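You operate a simulated robot arm through the tools that you are given. There is no shell and no other tool. Be economical: measure what you need, move in short steps, check, and stop when the job is done.

The job below is to be done with a simulated robot arm. You get a single attempt, and the scene is never put back.

## Task
Put the weight from the top of the big counter on the packing table. Take the pink cord on the white desk and put it away on the top of the green mat. Shut the middle drawer. Close the top drawer. The order is free.

Only the result counts: the job must be done as asked and must still hold three seconds after the hand-in. Knocking over, shifting, dropping, spilling or breaking anything else fails it.

## Robot
A 6-joint arm with a two-finger parallel gripper on a trunk, on a base that drives. Base frame: it is fixed to the floor where the robot stands at the start and does not move with it; the origin is under the middle of the robot, x ahead of it, y to its left, z up. Lengths are in mm, angles in degrees, forces in N, time in s.
Its first joint turns from -166.0 to 166.0 degrees. Places, roughly: middle drawer [-4800, 8500, 400]; packing table [-2300, -2900, 800]; pink cord (12x2x2 cm) [-4600, 6000, 800]; top drawer [-4800, 8600, 600]; top of the green mat [-5200, 8400, 700]; weight [500, -250, 500]. Payload 3.91 kg.
The TCP is the grasp point between the finger pads, 30 mm short of the fingertips. In the tool frame z runs along the fingers and y along their closing line. The gripper opens to 110 mm. The fingers are 20 mm wide and 10 mm thick; the gripper's body (48 by 112 mm) begins 55 mm behind the TCP.
Orientation is that of the tool frame in the base frame, as a unit quaternion [x, y, z, w]. With the fingers straight down and closing along the base's y, the tool's x points along the base's -x, its y along +y and its z along -z.

## Interface
- The arm moves only by the tool jog_arm. Its argument "targets" is a list of rows, each a list of 7 numbers: the shift along the tool's x, y, z in mm, then the turn, a rotation vector about the tool's x, y, z in rad, then the closure in counts, from 0 (fully open) to 255 (shut). In form: [[x, y, z, ax, ay, az, claw], ...]. A call has 1 to 10 rows; each row shifts and turns the commanded pose from where the row before left it, along the tool's axes as they then stand. Each row takes 0.2 s and may step no farther than 50 mm and 8.6 degrees from the row before; otherwise, or with a gripper value out of range, the whole call is refused. Where a pose cannot be reached the arm comes as near as it can. A force on the tool above 40 N (or 10 N above the force at the start of the call, whichever is more), or a blocked arm, ends the call early, and 0.2 s more pass. The fingers move at their own pace (about 108 mm/s each) and stop on an object; they squeeze with about 39 N. The grip force told is the motor's: it shows also when the fingers shut on nothing. Time passes only in rows, and 0.2 s behind the last, so rows that do not move let the fingers close. The reply holds the time, the measured pose of the TCP, the force on the tool along the base axes, the opening and the grip force, in the units named above and with some noise, with the torque about the TCP (base axes, N m) and any sound that the robot's microphone picked up, and new pictures: "pictures" is both (left out), scene, wrist or none.
- Cameras (640 x 400 px; columns grow to the right, rows downward): "scene" is now at [636.8, -0.3, 904.5]; the picture's right is [-0.00, -0.68, -0.73], its down [-0.36, -0.68, 0.63] and it looks along [-0.93, 0.27, -0.25] (base axes); focal length 214 px, centre (320, 200). "wrist" rides on the gripper at [72, 17, -103] in the tool frame; the picture's right is [-0.23, 0.97, 0.00], its down [-0.76, -0.18, -0.62] and it looks along [-0.61, -0.14, 0.78] (tool axes); focal length 222 px, centre (320, 200). There is no depth. A picture from a camera that has moved, and an enlarged one, comes with that camera's place and axes in the base frame and with its lens.
- drive_base(legs): drives the robot by 1 to 6 legs, each [ahead, left, turn to the left] in mm, mm and degrees, along the robot's own axes; the way and the turn of a leg run together, so that a leg with both is an arc; at most 1500 mm and 180 degrees a leg. The arm and the cameras ride along, it lands a little off, and it stops where it bumps. It gives what a move gives, and a new picture of the scene camera.
- turn_head(pan, tilt): turns the head with the scene camera to pan (to the left, within 80 degrees either way) and tilt (down, from -29 to 69), counted from straight ahead of the robot. It gives what a move gives, and a new picture of the scene camera.
- enlarge(camera, box): a new picture of the part [left, top, right, bottom] of that camera's present view, enlarged. No time passes.
- sign_off(): hands the job in; it is judged then, once.

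Work in short steps. Places have to be worked out from the pictures, the camera data and where the tool is seen: move nearer, look again, correct. Check each grasp and each placing, and mend what went wrong. You have 165 turns and 260 pictures in all, those below and enlarged ones among them. Open the gripper and draw the arm clear of the work before you hand the job in, unless the task says otherwise; then end with one line.

The tools are called after "Request:" as a command line: name --pt "numbers of a row" for each row, then --argument value for the rest, lists and objects as JSON in quotes. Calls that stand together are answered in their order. jog_arm: Moves the arm, as the interface text tells. Its arguments: {"type":"object","properties":{"targets":{"type":"array"},"pictures":{"type":"string","enum":["both","scene","wrist","none"]}},"required":["targets"]} The other tools are called the same way: drive_base (legs) drives the base; turn_head (pan, tilt) turns the head that bears the scene camera; enlarge (camera, box) takes an enlarged picture of a part of a camera's view; sign_off () hands the job in.

At the start:

```text
time_s: 0.0
position: [627.8, -41.1, 813.6]
orientation: [0.0, 1.0, 0.0, 0.0]
force: [0.1, 0.1, 0.0]
moment: [-0.04, 0.04, 0.0]
width: 109.9
grip_force: 0.1
robot x, y, heading: [3.9, 4.3, -0.2]
head pan, tilt: [47.3, 68.8]
```

scene: 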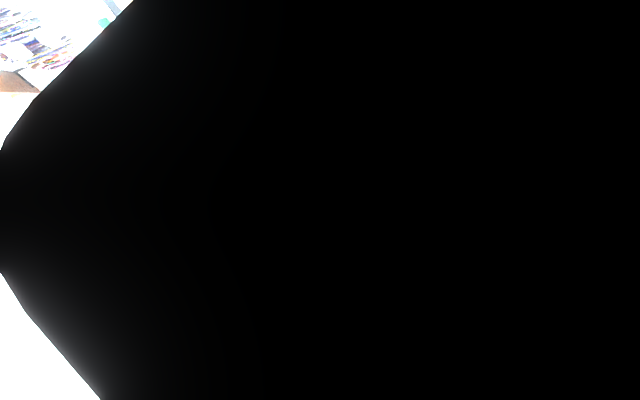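
wrist: 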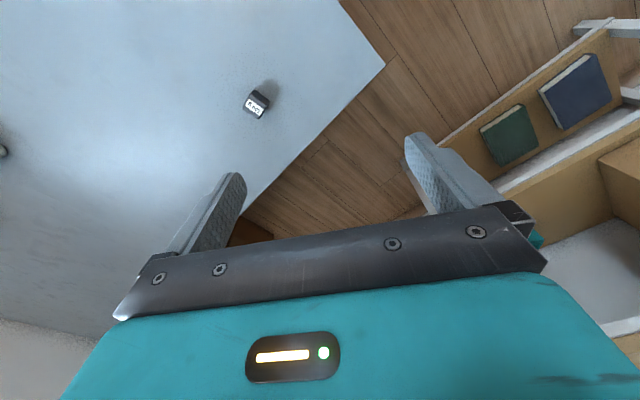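

The wrist view shows a small weight on a pale surface, and the scene camera is blocked. I turn the head to look ahead and down.

Request:
turn_head --pan -20 --tilt 40

Request:
enlarge --camera "wrist" --box '[200, 60, 320, 140]'

```text
time_s: 1.4
position: [626.5, -41.6, 814.8]
orientation: [0.001, 1.0, 0.0, 0.0]
force: [-0.4, -0.7, 0.3]
moment: [-0.02, -0.03, -0.02]
width: 110.0
grip_force: 0.1
robot x, y, heading: [1.7, 1.2, -0.3]
head pan, tilt: [-20.0, 40.0]
camera scene: at [672.9, -70.4, 862.5], right [0.0, -0.94, 0.34], down [-0.77, 0.22, 0.6], along [-0.64, -0.26, -0.72], focal length 214 px, centre (320, 200)
```

scene: 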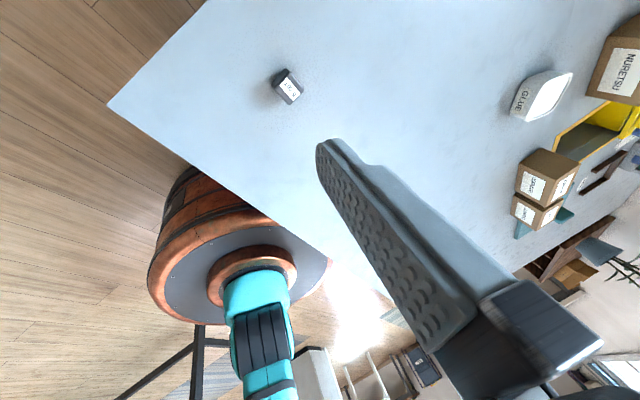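

```text
5.00 times, centred on (260, 100) of wrist
camera zoom: at [554.4, -24.4, 918.1], right [0.23, 0.97, 0.0], down [0.76, -0.18, 0.62], along [0.61, -0.14, -0.78], focal length 1111 px, centre (620, 700)
```

zoom: 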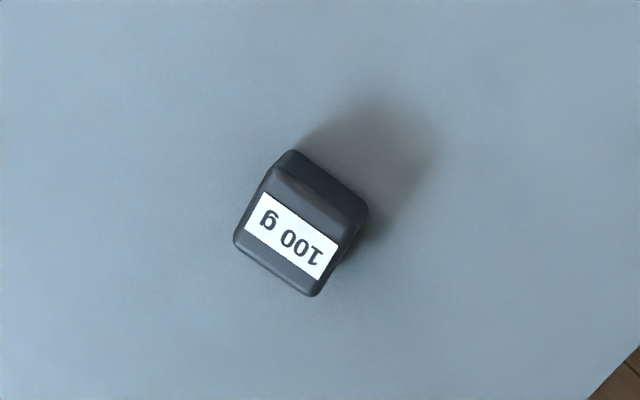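

Triangulating from the two views, the weight is at about (619, -126, 606), with its edges roughly 45° to the base axes. The scene camera turns out to ride on the hand. I move over the weight, turn the wrist -43° and come down part of the way.

Request:
jog_arm --pt "4 -42 0 0 0 0 0" --pt "4 -42 0 0 0 0 0" --pt "0 0 15 0 0 -0.125 0" --pt "0 0 15 0 0 -0.125 0" --pt "0 0 15 0 0 -0.125 0" --pt "0 0 15 0 0 -0.125 0" --pt "0 0 15 0 0 -0.125 0" --pt "0 0 15 0 0 -0.125 0"

```text
time_s: 3.2
position: [618.7, -125.5, 723.0]
orientation: [-0.367, 0.93, 0.001, 0.001]
force: [0.5, 0.2, 0.2]
moment: [0.01, -0.02, 0.03]
width: 110.1
grip_force: 0.0
robot x, y, heading: [0.1, -3.3, 0.4]
head pan, tilt: [-20.0, 40.0]
camera scene: at [672.0, -115.0, 772.0], right [0.64, -0.69, 0.34], down [-0.71, -0.36, 0.6], along [-0.29, -0.63, -0.72], focal length 214 px, centre (320, 200)
camera wrist: at [554.1, -162.4, 827.5], right [-0.5, 0.87, 0.0], down [0.68, 0.39, 0.62], along [0.54, 0.31, -0.78], focal length 222 px, centre (320, 200)
```

scene: 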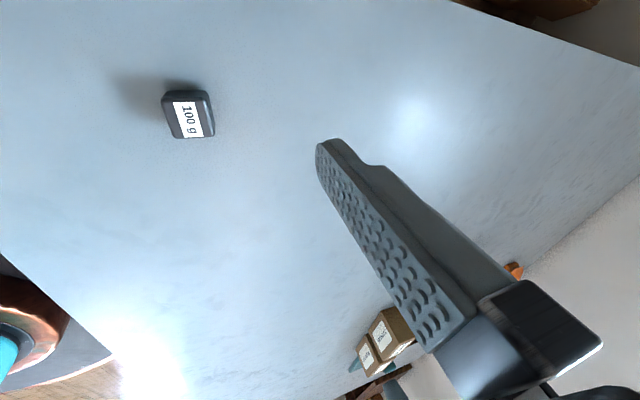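
wrist: 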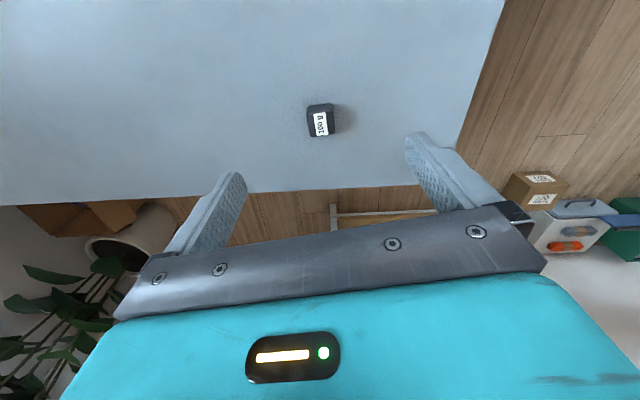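

The weight is centred under the gripper at about (618, -125). I go down and look again.

Request:
jog_arm --pt "0 0 40 0 0 0 0" --pt "0 0 40 0 0 0 0"

```text
time_s: 3.8
position: [618.9, -122.4, 644.6]
orientation: [-0.366, 0.931, 0.0, 0.0]
force: [-0.7, 0.3, 0.0]
moment: [-0.01, -0.02, -0.04]
width: 110.1
grip_force: 0.0
robot x, y, heading: [-4.0, -0.6, 0.2]
head pan, tilt: [-20.0, 40.0]
camera scene: at [672.7, -113.0, 692.9], right [0.64, -0.69, 0.34], down [-0.71, -0.36, 0.6], along [-0.29, -0.63, -0.72], focal length 214 px, centre (320, 200)
camera wrist: at [554.7, -160.2, 748.4], right [-0.5, 0.87, 0.0], down [0.68, 0.39, 0.62], along [0.54, 0.31, -0.78], focal length 222 px, centre (320, 200)
```

scene: 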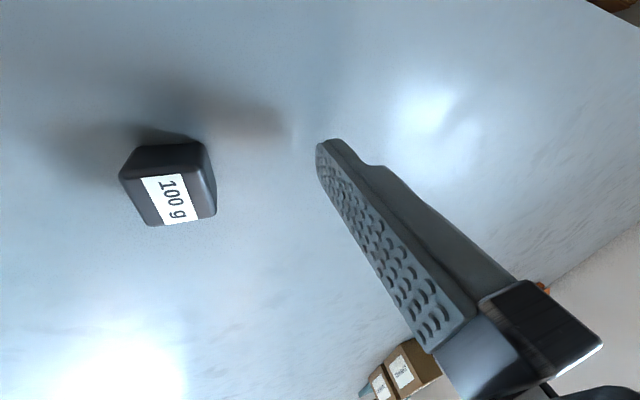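
wrist: 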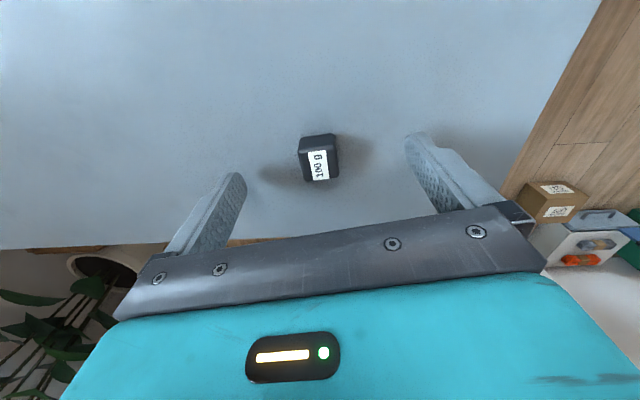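

The top of the weight is at about z=620 and the surface at about 600. I lower slightly and check.

Request:
jog_arm --pt "0 0 6 0 0 0 0" --pt "0 0 4 0 0 0 0"

```text
time_s: 4.4
position: [619.8, -123.9, 633.4]
orientation: [-0.366, 0.931, 0.001, 0.0]
force: [0.3, -0.3, -0.3]
moment: [0.01, 0.0, 0.0]
width: 110.0
grip_force: 0.0
robot x, y, heading: [1.3, 2.5, -0.1]
head pan, tilt: [-20.0, 40.0]
camera scene: at [673.2, -113.7, 682.5], right [0.64, -0.69, 0.34], down [-0.71, -0.36, 0.6], along [-0.29, -0.63, -0.72], focal length 214 px, centre (320, 200)
camera wrist: at [555.3, -160.9, 738.1], right [-0.5, 0.87, 0.0], down [0.68, 0.39, 0.62], along [0.54, 0.31, -0.78], focal length 222 px, centre (320, 200)
```

scene: 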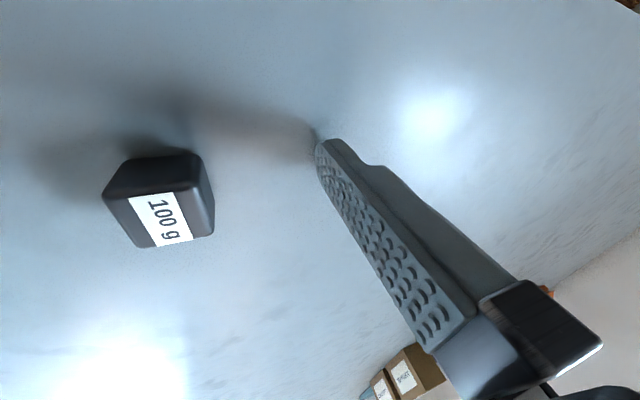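
wrist: 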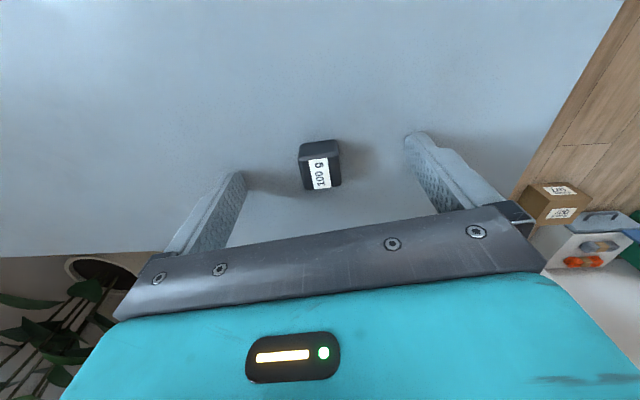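

The fingertips are just above the surface and straddle the weight, so I close.

Request:
jog_arm --pt "0 0 2 0 0 0 0" --pt "0 0 0 0 0 0 255" --pt "0 0 0 0 0 0 255" --pt "0 0 0 0 0 0 255"

```text
time_s: 5.4
position: [618.8, -123.9, 632.0]
orientation: [-0.366, 0.93, 0.0, 0.0]
force: [0.3, -0.2, 0.1]
moment: [-0.02, 0.03, -0.02]
width: 24.2
grip_force: 39.2
robot x, y, heading: [-1.4, 0.2, -0.1]
head pan, tilt: [-20.0, 40.0]
camera scene: at [672.7, -114.4, 680.3], right [0.64, -0.69, 0.34], down [-0.71, -0.36, 0.6], along [-0.29, -0.63, -0.72], focal length 214 px, centre (320, 200)
camera wrist: at [554.8, -161.6, 735.9], right [-0.5, 0.87, 0.0], down [0.68, 0.39, 0.62], along [0.54, 0.31, -0.78], focal length 222 px, centre (320, 200)
```

scene: 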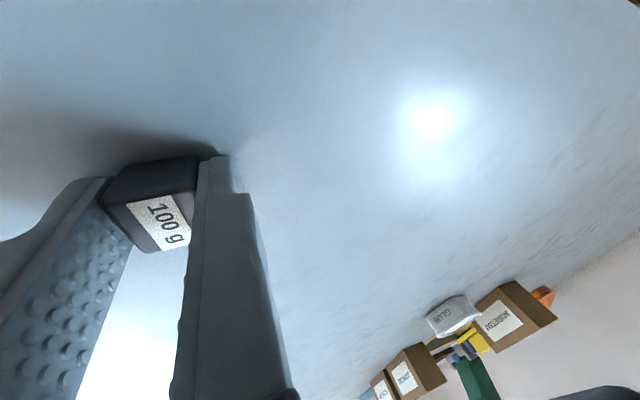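
wrist: 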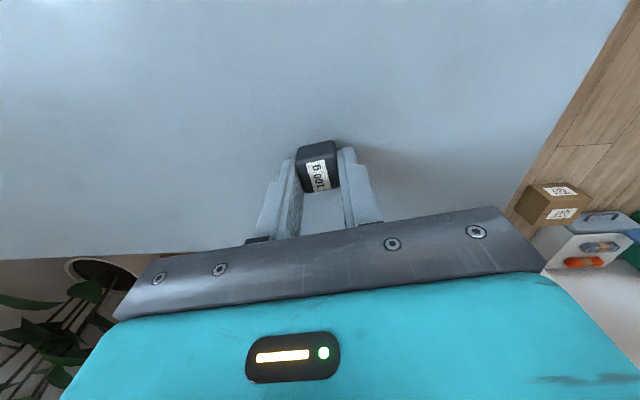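

The weight is gripped at 24 mm width. I lift it straight up.

Request:
jog_arm --pt "0 0 -40 0 0 0 255" --pt "0 0 -50 0 0 0 255" --pt "0 0 -50 0 0 0 255" --pt "0 0 -50 0 0 0 255" --pt "0 0 -50 0 0 0 255" --pt "0 0 -50 0 0 0 255"

Request:
turn_head --pan -80 --tilt 0

```text
time_s: 6.8
position: [621.0, -125.5, 922.5]
orientation: [-0.367, 0.93, 0.001, 0.0]
force: [0.0, 0.2, -1.8]
moment: [0.01, -0.01, -0.01]
width: 24.0
grip_force: 39.0
robot x, y, heading: [-1.0, 0.5, -0.1]
head pan, tilt: [-20.0, 40.0]
camera scene: at [673.7, -114.9, 970.0], right [0.64, -0.69, 0.34], down [-0.71, -0.36, 0.6], along [-0.29, -0.63, -0.72], focal length 214 px, centre (320, 200)
camera wrist: at [555.8, -162.1, 1025.7], right [-0.5, 0.87, 0.0], down [0.68, 0.39, 0.62], along [0.54, 0.31, -0.78], focal length 222 px, centre (320, 200)
```

scene: 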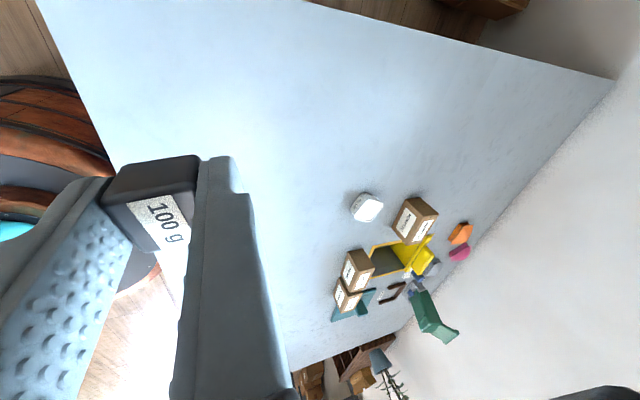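
wrist: 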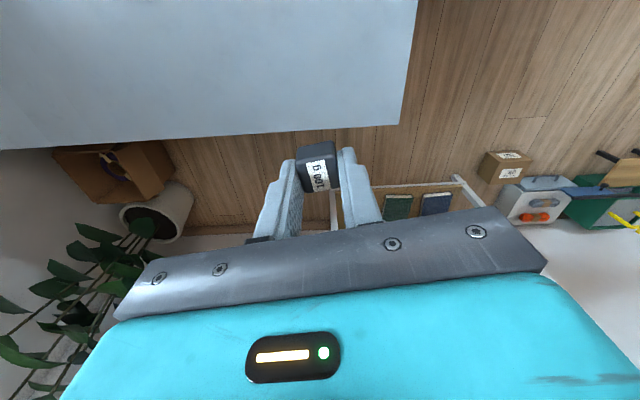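

```text
time_s: 8.1
position: [620.7, -125.4, 920.8]
orientation: [-0.367, 0.93, 0.0, 0.001]
force: [-0.4, 1.2, -0.4]
moment: [0.02, 0.01, -0.01]
width: 24.2
grip_force: 39.4
robot x, y, heading: [3.0, -3.7, 0.0]
head pan, tilt: [-80.0, 0.0]
camera scene: at [760.8, -115.1, 1033.8], right [0.12, -0.13, 0.98], down [-0.73, -0.68, 0.0], along [0.67, -0.72, -0.17], focal length 214 px, centre (320, 200)
```

scene: 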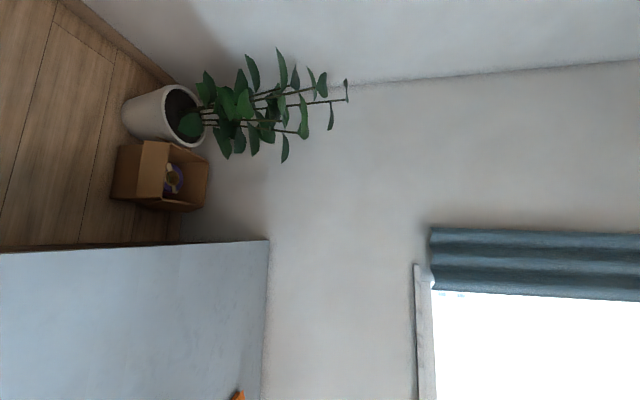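

The weight is held. I turn the wrist back and tilt the tool up towards forward, so the hand-mounted head camera can look level for driving.

Request:
jog_arm --pt "20 28 0 0 0 0.0 255" --pt "20 28 0 0 0 0.0 255" --pt "0 0 0 0 0 0.125 255" --pt "0 0 0 0 0 0.125 255" --pt "0 0 0 0 0 0.125 255" --pt "0 0 0 0 0 0.125 255" --pt "0 0 0 0 0 0.125 255" --pt "0 0 0 0 0 0.125 255" --pictures "none"

Request:
jog_arm --pt "0 0 0 0 -0.15 0 255" --pt "0 0 0 0 -0.15 0 255" --pt "0 0 0 0 -0.15 0 255" --pt "0 0 0 0 -0.15 0 255" --pt "0 0 0 0 -0.15 0 255" --pt "0 0 0 0 -0.15 0 255" --pt "0 0 0 0 -0.15 0 255" --pictures "none"

Request:
turn_head --pan 0 --tilt -15

```text
time_s: 9.9
position: [551.9, -111.1, 921.8]
orientation: [0.001, 1.0, 0.0, 0.0]
force: [-0.4, -0.9, -1.0]
moment: [0.01, 0.0, -0.04]
width: 24.1
grip_force: 39.7
robot x, y, heading: [-0.2, 3.2, -0.1]
head pan, tilt: [-80.0, 0.0]
```

```text
time_s: 11.5
position: [552.0, -111.7, 921.5]
orientation: [0.0, 0.865, -0.001, 0.502]
force: [-0.3, 0.0, -0.9]
moment: [0.02, 0.04, 0.01]
width: 24.3
grip_force: 39.0
robot x, y, heading: [-0.9, -0.8, -0.1]
head pan, tilt: [-80.0, 0.0]
```

```text
time_s: 13.0
position: [552.0, -112.8, 921.3]
orientation: [0.0, 0.866, 0.0, 0.5]
force: [0.0, 0.5, -0.8]
moment: [-0.01, 0.02, 0.01]
width: 24.0
grip_force: 39.8
robot x, y, heading: [2.0, 1.0, 0.0]
head pan, tilt: [0.0, -15.0]
camera scene: at [574.3, -111.5, 1060.0], right [0.0, -1.0, 0.0], down [-0.26, 0.0, -0.97], along [0.97, 0.0, -0.26], focal length 214 px, centre (320, 200)
```

scene: 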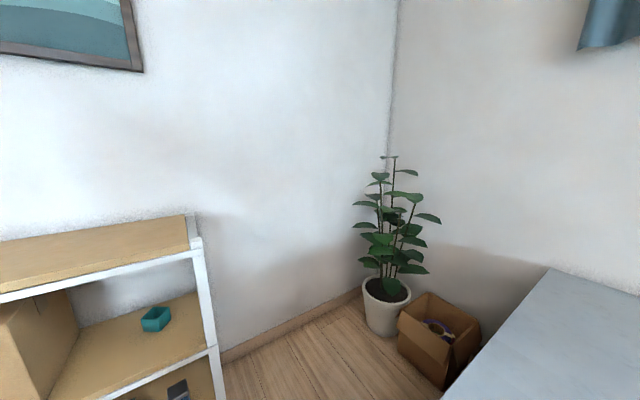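

The view is now natural. I pan left and right to see the surroundings.

Request:
turn_head --pan 70 --tilt -10

Request:
turn_head --pan -75 --tilt -5

```text
time_s: 14.4
position: [551.2, -110.5, 922.2]
orientation: [0.0, 0.865, -0.001, 0.501]
force: [-0.3, 0.0, -1.9]
moment: [-0.01, 0.0, 0.02]
width: 24.3
grip_force: 39.0
robot x, y, heading: [-1.1, -0.1, -0.1]
head pan, tilt: [70.0, -10.0]
camera scene: at [526.0, -32.3, 1079.4], right [0.81, -0.34, -0.47], down [-0.44, 0.16, -0.88], along [0.38, 0.93, -0.02], focal length 214 px, centre (320, 200)
```

scene: 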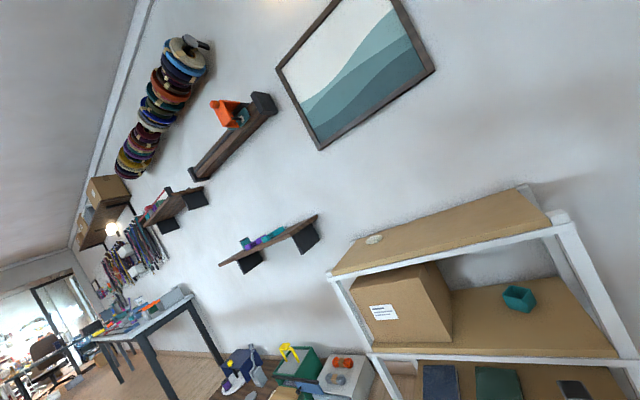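

```text
time_s: 16.7
position: [552.8, -111.3, 922.1]
orientation: [0.0, 0.865, 0.0, 0.502]
force: [-1.0, -0.3, -1.0]
moment: [-0.01, 0.02, 0.0]
width: 24.1
grip_force: 38.9
robot x, y, heading: [-3.3, -0.5, -0.0]
head pan, tilt: [-75.0, -5.0]
camera scene: at [516.9, -195.9, 1076.1], right [-0.84, -0.26, 0.48], down [-0.48, -0.08, -0.87], along [0.27, -0.96, -0.05], focal length 214 px, centre (320, 200)
```

scene: 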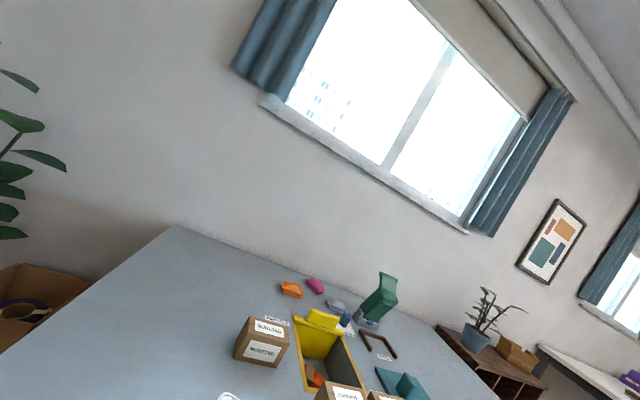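

The counter is on the right and open space on the left. I turn in place to the left by 120°.

Request:
turn_head --pan 0 --tilt -18

Request:
drive_base --legs '[[0, 0, 75]]'

Request:
drive_base --legs '[[0, 0, 75]]'

Request:
drive_base --legs '[[0, 0, 60]]'

```text
time_s: 18.2
position: [551.9, -110.4, 921.2]
orientation: [0.0, 0.866, 0.0, 0.501]
force: [-0.7, -0.1, -1.6]
moment: [-0.02, 0.04, -0.01]
width: 24.2
grip_force: 38.6
robot x, y, heading: [0.8, 0.5, -0.0]
head pan, tilt: [0.0, -18.0]
camera scene: at [574.1, -111.5, 1064.8], right [0.0, -1.0, 0.0], down [-0.21, 0.0, -0.98], along [0.98, 0.0, -0.21], focal length 214 px, centre (320, 200)
```

scene: 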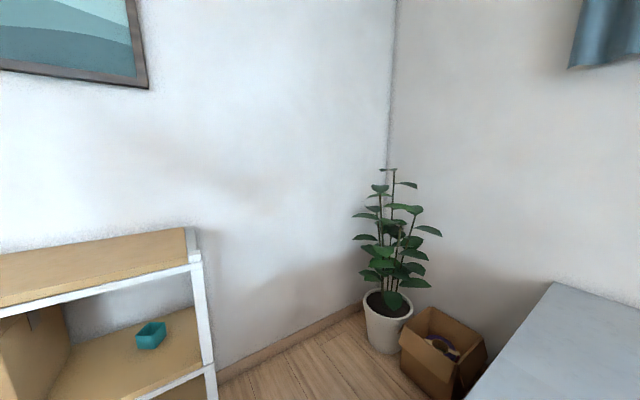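

```text
time_s: 21.8
position: [255.0, 500.9, 921.4]
orientation: [-0.525, 0.689, 0.303, 0.398]
force: [-1.4, 0.0, -1.0]
moment: [-0.01, 0.0, 0.02]
width: 24.1
grip_force: 38.5
robot x, y, heading: [-3.6, 1.6, 74.4]
head pan, tilt: [0.0, -18.0]
camera scene: at [260.2, 524.0, 1064.9], right [0.96, -0.27, 0.0], down [-0.05, -0.2, -0.98], along [0.26, 0.94, -0.21], focal length 214 px, centre (320, 200)
```

scene: 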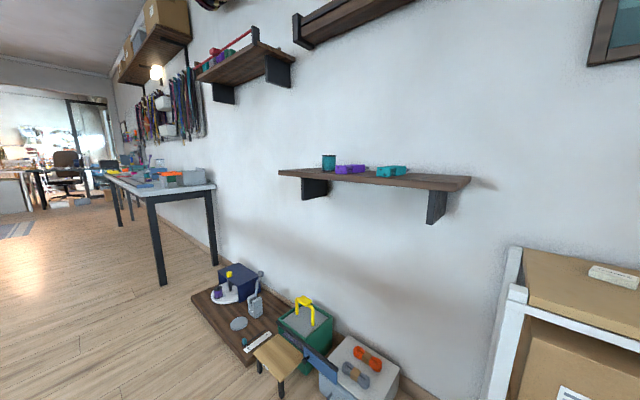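

```text
time_s: 25.4
position: [-414.9, 379.7, 922.3]
orientation: [0.834, -0.232, -0.482, -0.134]
force: [-0.5, -0.3, -0.9]
moment: [0.01, 0.0, 0.03]
width: 23.9
grip_force: 39.1
robot x, y, heading: [1.1, 0.0, 149.0]
head pan, tilt: [0.0, -18.0]
camera scene: at [-434.5, 392.4, 1064.9], right [0.52, 0.86, 0.0], down [0.18, -0.11, -0.98], along [-0.84, 0.51, -0.21], focal length 214 px, centre (320, 200)
```

scene: 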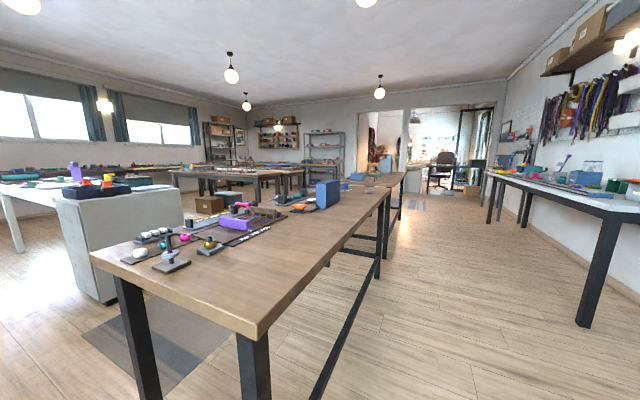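

```text
time_s: 28.5
position: [-533.2, -177.2, 922.2]
orientation: [0.837, 0.223, -0.483, 0.129]
force: [-0.2, 0.4, -1.0]
moment: [0.05, -0.02, -0.02]
width: 24.5
grip_force: 38.8
robot x, y, heading: [-0.2, -0.4, -150.2]
head pan, tilt: [0.0, -18.0]
camera scene: at [-554.1, -188.9, 1064.9], right [-0.5, 0.87, 0.0], down [0.18, 0.1, -0.98], along [-0.85, -0.49, -0.21], focal length 214 px, centre (320, 200)
```

scene: 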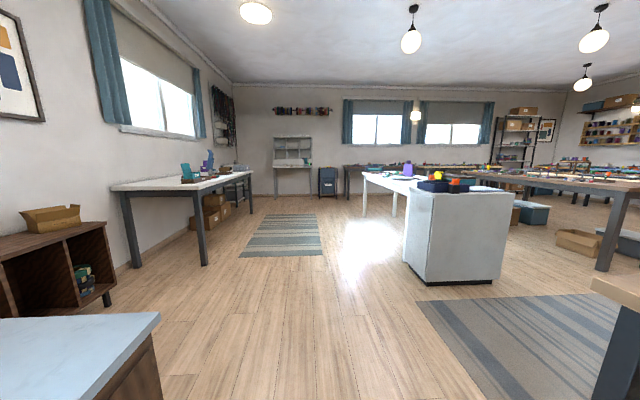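

Below the far window wall is a white-topped table from about (-1650, -2100) on, which fits the packing table. I move away from the counter and drive along the corridor towards it.

Request:
drive_base --legs '[[0, -180, 0], [0, 0, 14], [1000, 0, 0]]'

```text
time_s: 35.7
position: [-1291.2, -848.8, 922.0]
orientation: [0.802, 0.325, -0.464, 0.188]
force: [-0.7, -0.4, -0.7]
moment: [0.01, 0.0, 0.02]
width: 24.1
grip_force: 39.0
robot x, y, heading: [-817.0, -543.7, -135.5]
head pan, tilt: [0.0, -18.0]
camera scene: at [-1307.6, -864.9, 1064.9], right [-0.7, 0.72, 0.0], down [0.15, 0.14, -0.98], along [-0.7, -0.68, -0.21], focal length 214 px, centre (320, 200)
```

scene: 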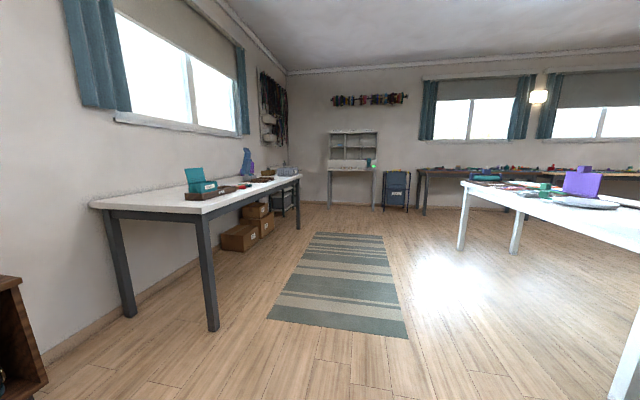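

The leg bottoms put the table's front edge from about (-1650, -2128) to (-3223, -3183), with a free area at its near end. I go ahead past the counter corner, then turn towards that corner.

Request:
drive_base --legs '[[600, 0, 0], [0, 0, 27], [700, 0, 0]]'

Request:
turn_head --pan 0 --tilt 10

```text
time_s: 37.7
position: [-1409.2, -1040.3, 922.2]
orientation: [0.778, 0.38, -0.45, 0.22]
force: [0.4, 0.5, -1.8]
moment: [0.02, -0.05, -0.01]
width: 24.0
grip_force: 39.4
robot x, y, heading: [-981.9, -675.9, -127.8]
head pan, tilt: [0.0, -18.0]
stopped in leg 1: the robot was blocked; the commanded pose is now the measured one
camera scene: at [-1423.5, -1058.7, 1064.8], right [-0.79, 0.61, 0.0], down [0.13, 0.16, -0.98], along [-0.6, -0.77, -0.21], focal length 214 px, centre (320, 200)
```

scene: 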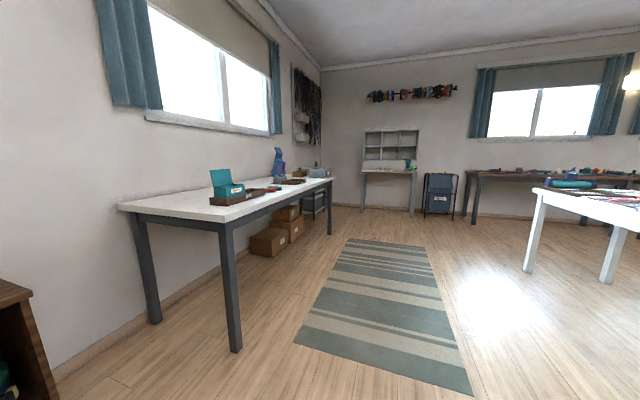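

```text
time_s: 38.6
position: [-1410.0, -1040.8, 921.5]
orientation: [0.778, 0.38, -0.449, 0.22]
force: [-0.7, -0.5, -0.4]
moment: [0.0, 0.0, 0.04]
width: 24.0
grip_force: 38.7
robot x, y, heading: [-983.2, -672.8, -128.0]
head pan, tilt: [0.0, 10.0]
camera scene: at [-1418.7, -1052.4, 1020.4], right [-0.79, 0.61, 0.0], down [0.39, 0.51, -0.77], along [-0.47, -0.61, -0.64], focal length 214 px, centre (320, 200)
```

scene: 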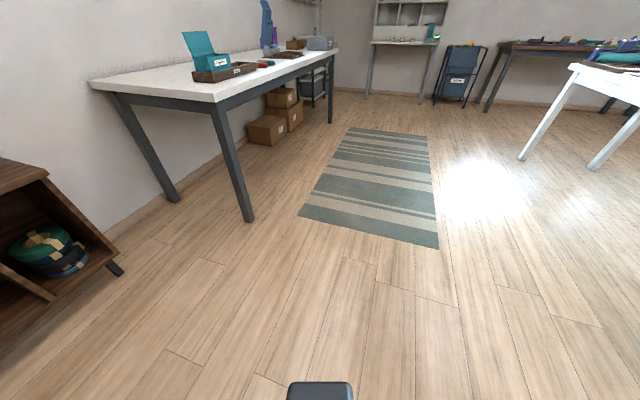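

It was blocked, probably by the counter corner on the left. I look to both sides before going on.

Request:
turn_head --pan 78 --tilt 0

Request:
turn_head --pan -78 --tilt 0

```text
time_s: 40.1
position: [-1408.7, -1041.5, 921.9]
orientation: [0.777, 0.38, -0.45, 0.22]
force: [-0.1, 0.0, -1.2]
moment: [-0.01, 0.0, 0.0]
width: 24.1
grip_force: 39.2
robot x, y, heading: [-981.2, -673.0, -127.8]
head pan, tilt: [78.0, 0.0]
camera scene: at [-1314.5, -1061.9, 1071.2], right [-0.69, -0.54, -0.49], down [0.31, 0.39, -0.87], along [0.66, -0.74, -0.1], focal length 214 px, centre (320, 200)
```

scene: 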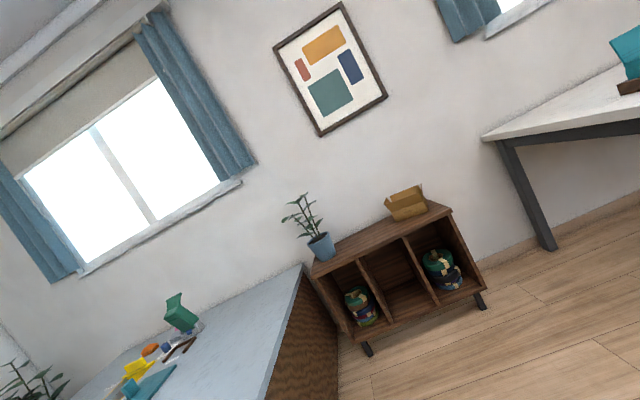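

```text
time_s: 42.6
position: [-1409.2, -1041.4, 922.2]
orientation: [0.778, 0.38, -0.45, 0.22]
force: [-0.9, -0.5, -1.4]
moment: [0.03, -0.02, 0.02]
width: 24.1
grip_force: 39.2
robot x, y, heading: [-985.3, -675.5, -128.2]
head pan, tilt: [-78.0, 0.0]
camera scene: at [-1453.5, -953.8, 1071.2], right [0.36, 0.8, 0.49], down [0.31, 0.39, -0.87], along [-0.88, 0.46, -0.1], focal length 214 px, centre (320, 200)
```

scene: 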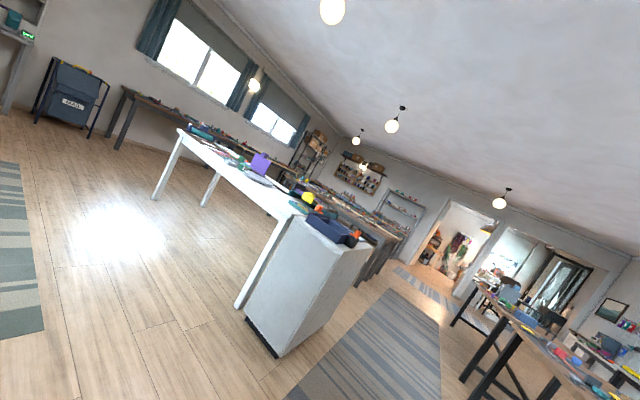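

The counter is close on the left and the right is clear. I sidestep right 250, then go on around to the table.

Request:
drive_base --legs '[[0, -250, 0], [700, 0, 0], [0, 0, 35], [500, 0, 0]]'

Request:
turn_head --pan 0 --tilt 5

```text
time_s: 52.1
position: [-1788.9, -2132.3, 921.6]
orientation: [0.63, 0.593, -0.365, 0.343]
force: [0.2, 0.4, -0.8]
moment: [0.03, 0.01, -0.01]
width: 24.0
grip_force: 39.2
robot x, y, heading: [-1638.9, -1591.4, -93.6]
head pan, tilt: [-78.0, 0.0]
camera scene: at [-1874.7, -2084.6, 1071.2], right [-0.16, 0.86, 0.49], down [0.03, 0.5, -0.87], along [-0.99, -0.12, -0.1], focal length 214 px, centre (320, 200)
```

scene: 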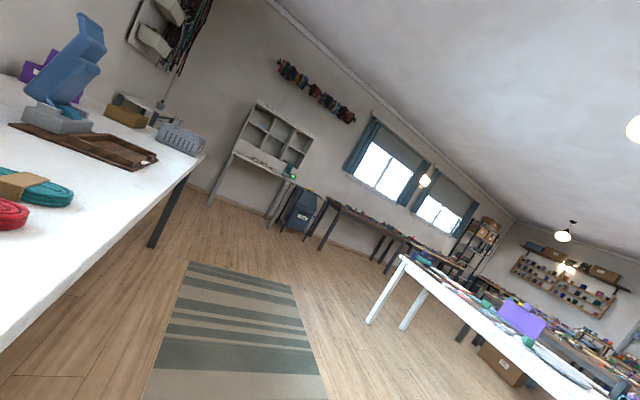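

```text
time_s: 53.6
position: [-1789.0, -2132.2, 922.3]
orientation: [0.63, 0.593, -0.364, 0.343]
force: [-0.4, -0.1, -1.7]
moment: [0.03, -0.04, -0.01]
width: 24.2
grip_force: 38.8
robot x, y, heading: [-1644.1, -1590.6, -93.7]
head pan, tilt: [0.0, 5.0]
camera scene: at [-1790.5, -2149.4, 1027.9], right [-1.0, 0.06, 0.0], down [0.04, 0.57, -0.82], along [-0.05, -0.82, -0.57], focal length 214 px, centre (320, 200)
```

scene: 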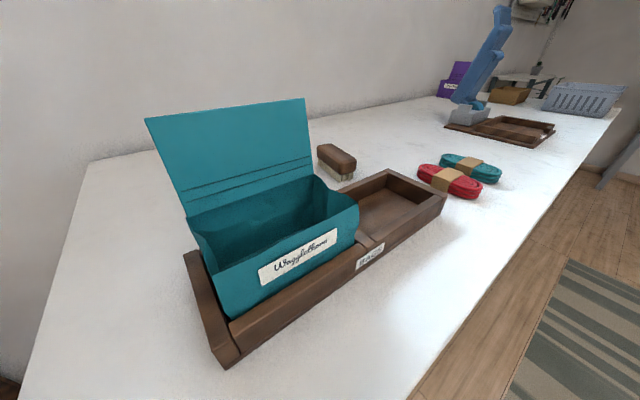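

The table is right ahead, with a free strip left of the brown tray at about (-1586, -2229). I shift left, set the tool vertical again and yaw it so the hand clears the tray.

Request:
jog_arm --pt "0 42 0 0 0 0 255" --pt "0 42 0 0 0 0 255" --pt "0 42 0 0 0 0 255" --pt "0 42 0 0 0 0 255" --pt "0 41 0 0 0 0 255" --pt "0 0 0 0 0.15 0 255" --pt "0 0 0 0 0.15 0 255" --pt "0 0 0 0 0.15 0 255" --pictures "none"

Request:
jog_arm --pt "0 0 0 0 0.15 0 255" --pt "0 0 0 0 0.15 0 255" --pt "0 0 0 0 0.15 0 255" --pt "0 0 0 0 0.15 0 255" --pt "0 0 0 0 0 -0.126 255" --pt "0 0 0 0 0 -0.126 255" --pt "0 0 0 0 0 -0.126 255" --pt "0 0 0 0 0 -0.126 255" --pt "0 0 0 0 0 -0.126 255"

```text
time_s: 55.4
position: [-1579.7, -2144.9, 920.7]
orientation: [0.696, 0.655, -0.215, 0.203]
force: [-0.2, 0.2, -1.4]
moment: [0.06, 0.0, 0.03]
width: 24.2
grip_force: 39.2
robot x, y, heading: [-1645.5, -1587.7, -93.5]
head pan, tilt: [0.0, 5.0]
```

```text
time_s: 57.4
position: [-1580.4, -2144.2, 922.6]
orientation: [0.481, 0.877, 0.0, 0.0]
force: [-0.4, 0.1, -1.5]
moment: [0.01, -0.02, -0.02]
width: 24.1
grip_force: 38.7
robot x, y, heading: [-1645.1, -1589.5, -93.4]
head pan, tilt: [0.0, 5.0]
camera scene: at [-1525.6, -2230.4, 958.8], right [-0.84, -0.54, 0.0], down [-0.54, 0.84, 0.09], along [-0.05, 0.07, -1.0], focal length 214 px, centre (320, 200)
camera wrist: at [-1605.2, -2074.3, 1026.4], right [0.94, 0.33, 0.0], down [0.26, -0.74, 0.62], along [0.21, -0.59, -0.78], focal length 222 px, centre (320, 200)
```

scene: 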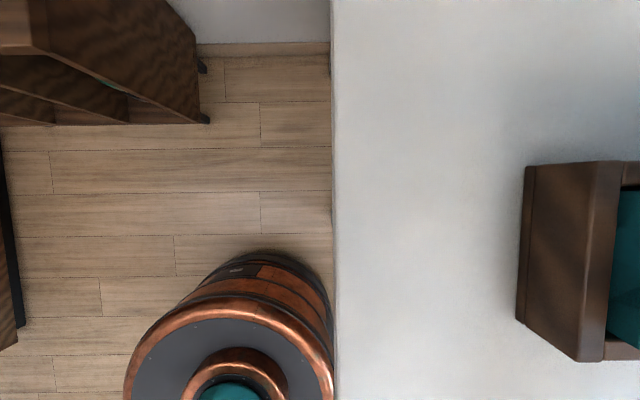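
wrist: 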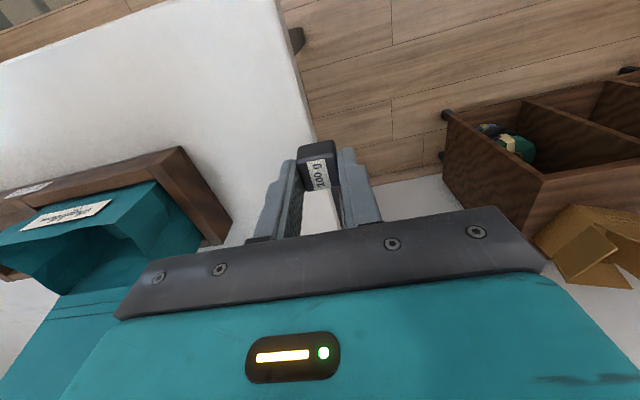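

I move into the middle of the free strip and come down partway.

Request:
jog_arm --pt "-10 -42 0 0 0 0 255" --pt "-10 -42 0 0 0 0 255" --pt "0 0 30 0 0 0 255" --pt "0 0 25 0 0 0 255"

```text
time_s: 58.4
position: [-1638.6, -2205.5, 866.6]
orientation: [0.48, 0.877, 0.0, 0.0]
force: [0.1, -0.5, -0.4]
moment: [0.0, 0.0, 0.0]
width: 24.1
grip_force: 39.3
robot x, y, heading: [-1641.3, -1587.2, -93.6]
head pan, tilt: [0.0, 5.0]
camera scene: at [-1584.4, -2292.2, 904.2], right [-0.84, -0.54, 0.0], down [-0.54, 0.84, 0.09], along [-0.05, 0.07, -1.0], focal length 214 px, centre (320, 200)
camera wrist: at [-1663.8, -2135.9, 971.6], right [0.94, 0.33, 0.0], down [0.26, -0.74, 0.62], along [0.21, -0.59, -0.78], focal length 222 px, centre (320, 200)
```

scene: 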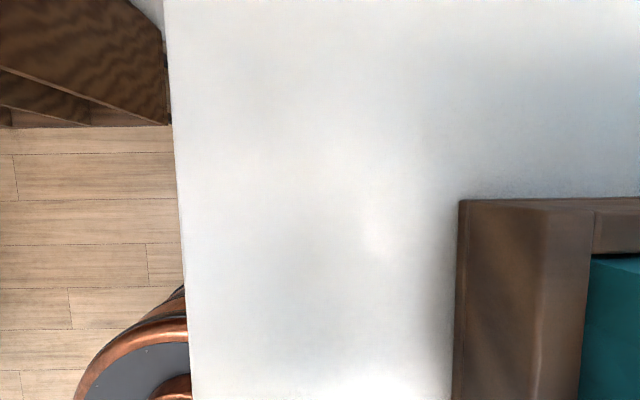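
wrist: 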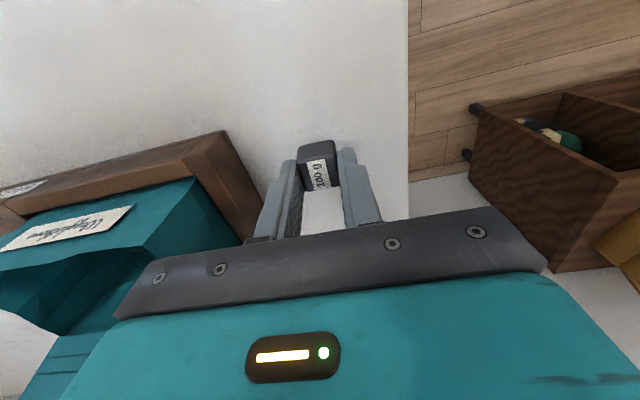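

The table surface works out at about z=793, so I lower until contact.

Request:
jog_arm --pt "0 0 28 0 0 0 255" --pt "0 0 5 0 0 0 255" --pt "0 0 3 0 0 0 255"

```text
time_s: 59.2
position: [-1638.8, -2206.6, 833.9]
orientation: [0.48, 0.877, -0.001, 0.0]
force: [6.6, 2.3, 36.2]
moment: [0.08, -0.18, -0.01]
width: 24.5
grip_force: 39.4
robot x, y, heading: [-1643.3, -1588.4, -93.9]
head pan, tilt: [0.0, 5.0]
camera scene: at [-1585.0, -2292.0, 870.3], right [-0.84, -0.54, 0.0], down [-0.54, 0.84, 0.08], along [-0.05, 0.07, -1.0], focal length 214 px, centre (320, 200)
camera wrist: at [-1664.4, -2135.6, 937.2], right [0.94, 0.33, 0.0], down [0.26, -0.73, 0.63], along [0.21, -0.59, -0.78], focal length 222 px, centre (320, 200)
```

scene: 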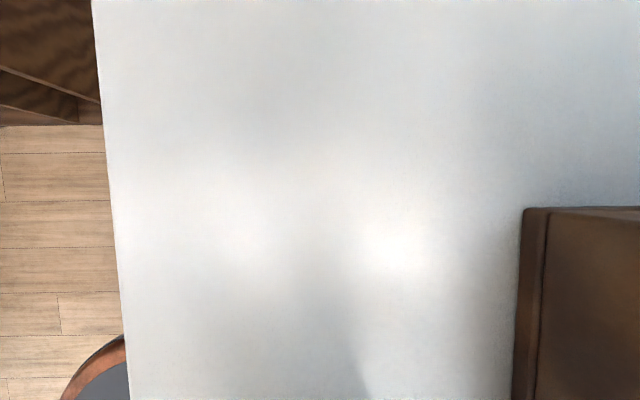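
wrist: 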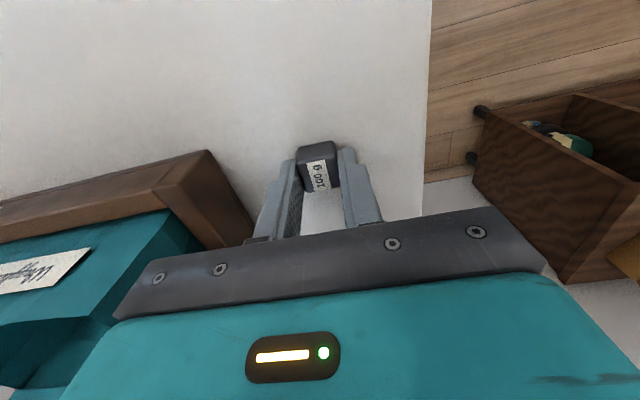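

There is contact with the table at 36 N. I back off about 2 mm and open.

Request:
jog_arm --pt "0 0 -2.5 0 0 0 255" --pt "0 0 0 0 0 0 180" --pt "0 0 0 0 0 0 100" --pt "0 0 0 0 0 0 60" --pt "0 0 -20 0 0 0 60" --pt "0 0 -40 0 0 0 60" --pt "0 0 -40 0 0 0 60"

```text
time_s: 60.8
position: [-1639.1, -2205.8, 932.8]
orientation: [0.48, 0.877, -0.001, -0.001]
force: [0.9, 0.7, -0.5]
moment: [0.02, -0.04, -0.02]
width: 84.2
grip_force: 0.1
robot x, y, heading: [-1644.3, -1588.9, -93.6]
head pan, tilt: [0.0, 5.0]
camera scene: at [-1585.4, -2292.3, 968.9], right [-0.84, -0.54, 0.0], down [-0.54, 0.84, 0.09], along [-0.05, 0.07, -1.0], focal length 214 px, centre (320, 200)
camera wrist: at [-1664.7, -2136.1, 1036.5], right [0.94, 0.33, 0.0], down [0.26, -0.74, 0.62], along [0.21, -0.59, -0.78], focal length 222 px, centre (320, 200)
```

scene: 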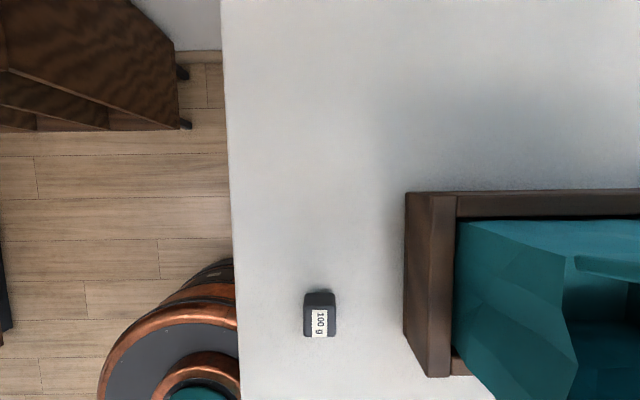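
wrist: 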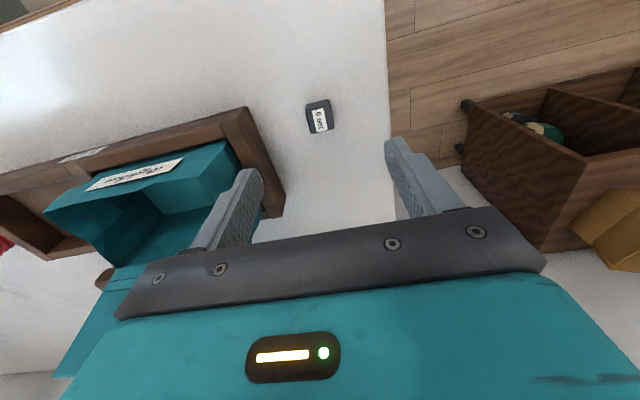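

The weight stands on the packing table and is released. I draw back, undo the yaw and tilt the hand up for driving.

Request:
jog_arm --pt "30 0 -10 0 0 0 60" --pt "40 0 0 0 0 0 60" --pt "40 0 0 0 0 0 60" --pt "0 0 0 0 0 0.126 60" --pt "0 0 0 0 0 0.126 60" --pt "0 0 0 0 0 0.126 60" --pt "0 0 0 0 0 0.126 60" --pt "0 0 0 0 0 0.126 60" --pictures "none"

Request:
drive_base --legs '[[-500, 0, 0]]'

Request:
jog_arm --pt "0 0 0 0 -0.15 0 60" --pt "0 0 0 0 -0.15 0 60" --pt "0 0 0 0 -0.15 0 60" --pt "0 0 0 0 -0.15 0 60" --pt "0 0 0 0 -0.15 0 60" --pt "0 0 0 0 -0.15 0 60" --pt "0 0 0 0 -0.15 0 60" --pictures "none"

Request:
turn_head --pan 0 --tilt -12

```text
time_s: 62.6
position: [-1698.5, -2113.8, 944.3]
orientation: [0.729, 0.685, 0.0, 0.0]
force: [0.2, -0.4, 0.6]
moment: [0.0, 0.01, -0.03]
width: 84.4
grip_force: 0.1
robot x, y, heading: [-1643.5, -1586.3, -93.6]
head pan, tilt: [0.0, 5.0]
```

```text
time_s: 65.5
position: [-1666.9, -1615.7, 942.9]
orientation: [0.728, 0.686, 0.0, 0.0]
force: [-1.0, -0.2, -0.2]
moment: [-0.01, -0.03, -0.03]
width: 84.2
grip_force: 0.1
robot x, y, heading: [-1612.7, -1089.7, -93.3]
head pan, tilt: [0.0, 5.0]
camera scene: at [-1672.7, -1717.0, 980.0], right [-1.0, 0.06, 0.0], down [0.06, 0.99, 0.09], along [0.01, 0.09, -1.0], focal length 214 px, centre (320, 200)
```

scene: 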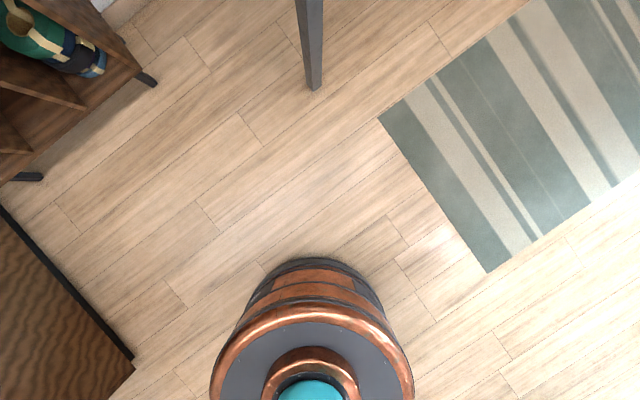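

```text
time_s: 67.1
position: [-1665.4, -1614.8, 942.7]
orientation: [0.629, 0.594, -0.365, 0.344]
force: [0.0, -0.4, 0.3]
moment: [0.0, -0.03, -0.01]
width: 84.0
grip_force: 0.1
robot x, y, heading: [-1614.8, -1091.8, -93.4]
head pan, tilt: [0.0, 5.0]
```

```text
time_s: 67.9
position: [-1665.8, -1614.7, 943.4]
orientation: [0.629, 0.595, -0.364, 0.344]
force: [0.1, 0.3, 0.4]
moment: [-0.03, 0.06, 0.01]
width: 84.2
grip_force: 0.1
robot x, y, heading: [-1610.2, -1091.2, -93.3]
head pan, tilt: [0.0, -12.0]
camera scene: at [-1668.4, -1637.8, 1075.9], right [-1.0, 0.06, 0.0], down [0.02, 0.31, -0.95], along [-0.05, -0.95, -0.31], focal length 214 px, centre (320, 200)
```

scene: 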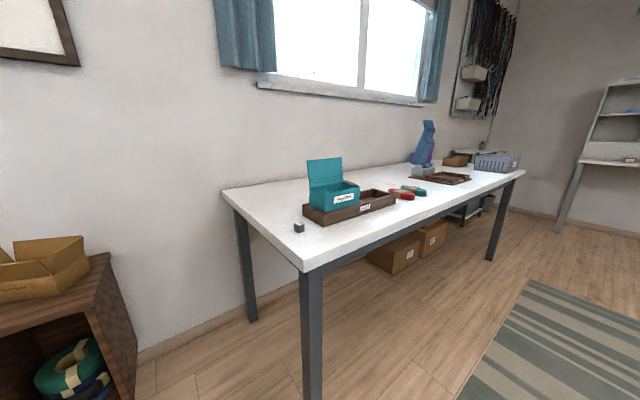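

The weight stands upright on the table. I turn to face back along the counter, shift away from it and drive to the aisle.

Request:
drive_base --legs '[[0, 0, 127], [0, 240, 0]]'

```text
time_s: 75.0
position: [-1305.2, -609.0, 943.2]
orientation: [-0.259, 0.826, 0.15, 0.478]
force: [-0.8, 0.4, 0.6]
moment: [-0.04, 0.03, 0.04]
width: 84.6
grip_force: 0.0
robot x, y, heading: [-1752.0, -891.1, 34.7]
head pan, tilt: [0.0, -12.0]
camera scene: at [-1286.9, -595.5, 1076.0], right [0.57, -0.82, 0.0], down [-0.25, -0.18, -0.95], along [0.78, 0.54, -0.31], focal length 214 px, centre (320, 200)
```

scene: 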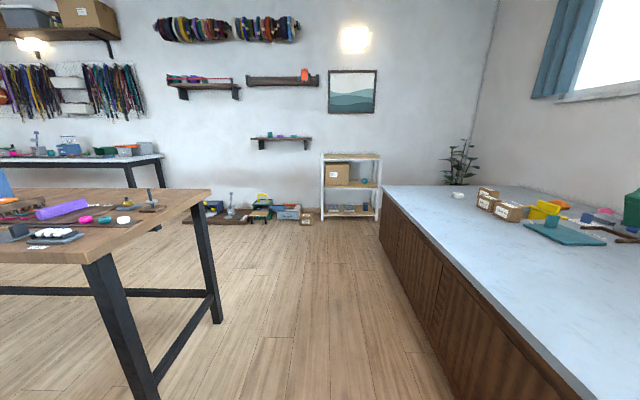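

The lane ahead is clear, with the counter 490 mm to the right and the table 660 mm to the left. I drive through and turn into the aisle.

Request:
drive_base --legs '[[1500, 0, 0], [620, 0, 0], [0, 0, 89]]'

```text
time_s: 89.4
position: [-255.0, 771.1, 943.4]
orientation: [0.761, -0.413, -0.44, -0.239]
force: [0.2, 0.0, 0.1]
moment: [-0.02, -0.03, 0.01]
width: 83.9
grip_force: 0.1
robot x, y, heading: [12.6, 316.4, 123.0]
head pan, tilt: [0.0, -12.0]
camera scene: at [-267.9, 789.6, 1076.0], right [0.84, 0.54, 0.0], down [0.17, -0.26, -0.95], along [-0.52, 0.8, -0.31], focal length 214 px, centre (320, 200)
```

scene: 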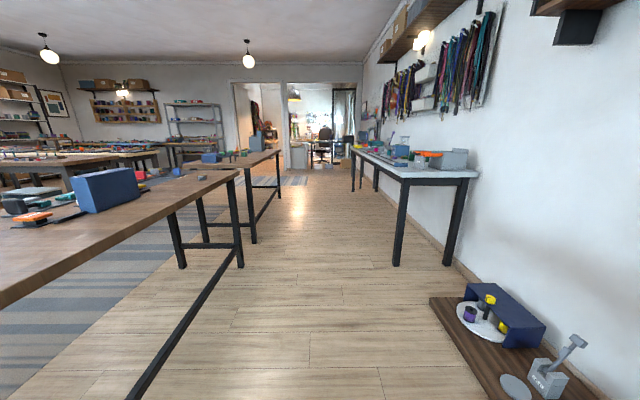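

The aisle ahead is clear, about 570 mm on the left and 700 mm on the right. I drive 3 m along it with a slight shift to the right.

Request:
drive_base --legs '[[1500, -80, 0], [1400, 0, 0]]'

```text
refused: leg 1 is longer than a leg can be; nothing moved
```

The first leg was slightly too long, so I shorten it.

Request:
drive_base --legs '[[1450, -80, 0], [1450, 0, 0]]'

```text
time_s: 103.5
position: [-1767.5, 3259.0, 942.9]
orientation: [0.758, -0.418, -0.438, -0.242]
force: [-0.4, 0.2, 0.6]
moment: [-0.01, -0.03, 0.01]
width: 83.8
grip_force: 0.0
robot x, y, heading: [-1503.7, 2796.8, 122.3]
head pan, tilt: [0.0, -12.0]
camera scene: at [-1780.1, 3278.3, 1076.0], right [0.84, 0.54, 0.0], down [0.16, -0.26, -0.95], along [-0.51, 0.8, -0.31], focal length 214 px, centre (320, 200)
```

scene: 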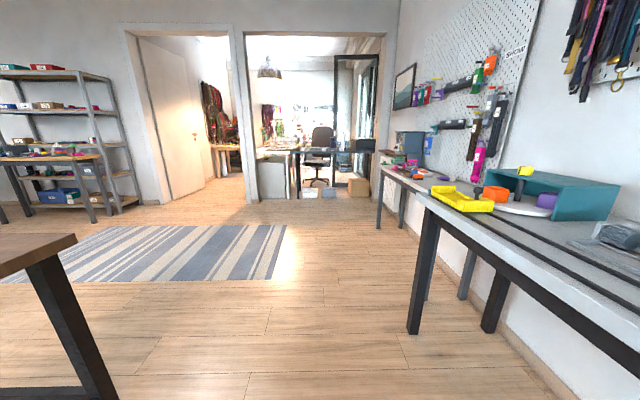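

The cord's bearing fits the white desk just inside the right-hand opening. I zoom in on the doorway.

Request:
enlarge --camera "scene" --box '[120, 20, 420, 215]'

```text
2.05 times, centred on (270, 118) of scene
camera zoom: at [-1780.1, 3278.3, 1076.0], right [0.84, 0.54, 0.0], down [0.16, -0.26, -0.95], along [-0.51, 0.8, -0.31], focal length 440 px, centre (423, 369)
```

zoom: 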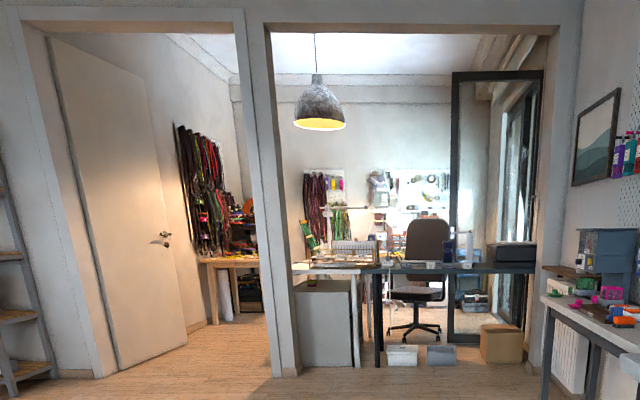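

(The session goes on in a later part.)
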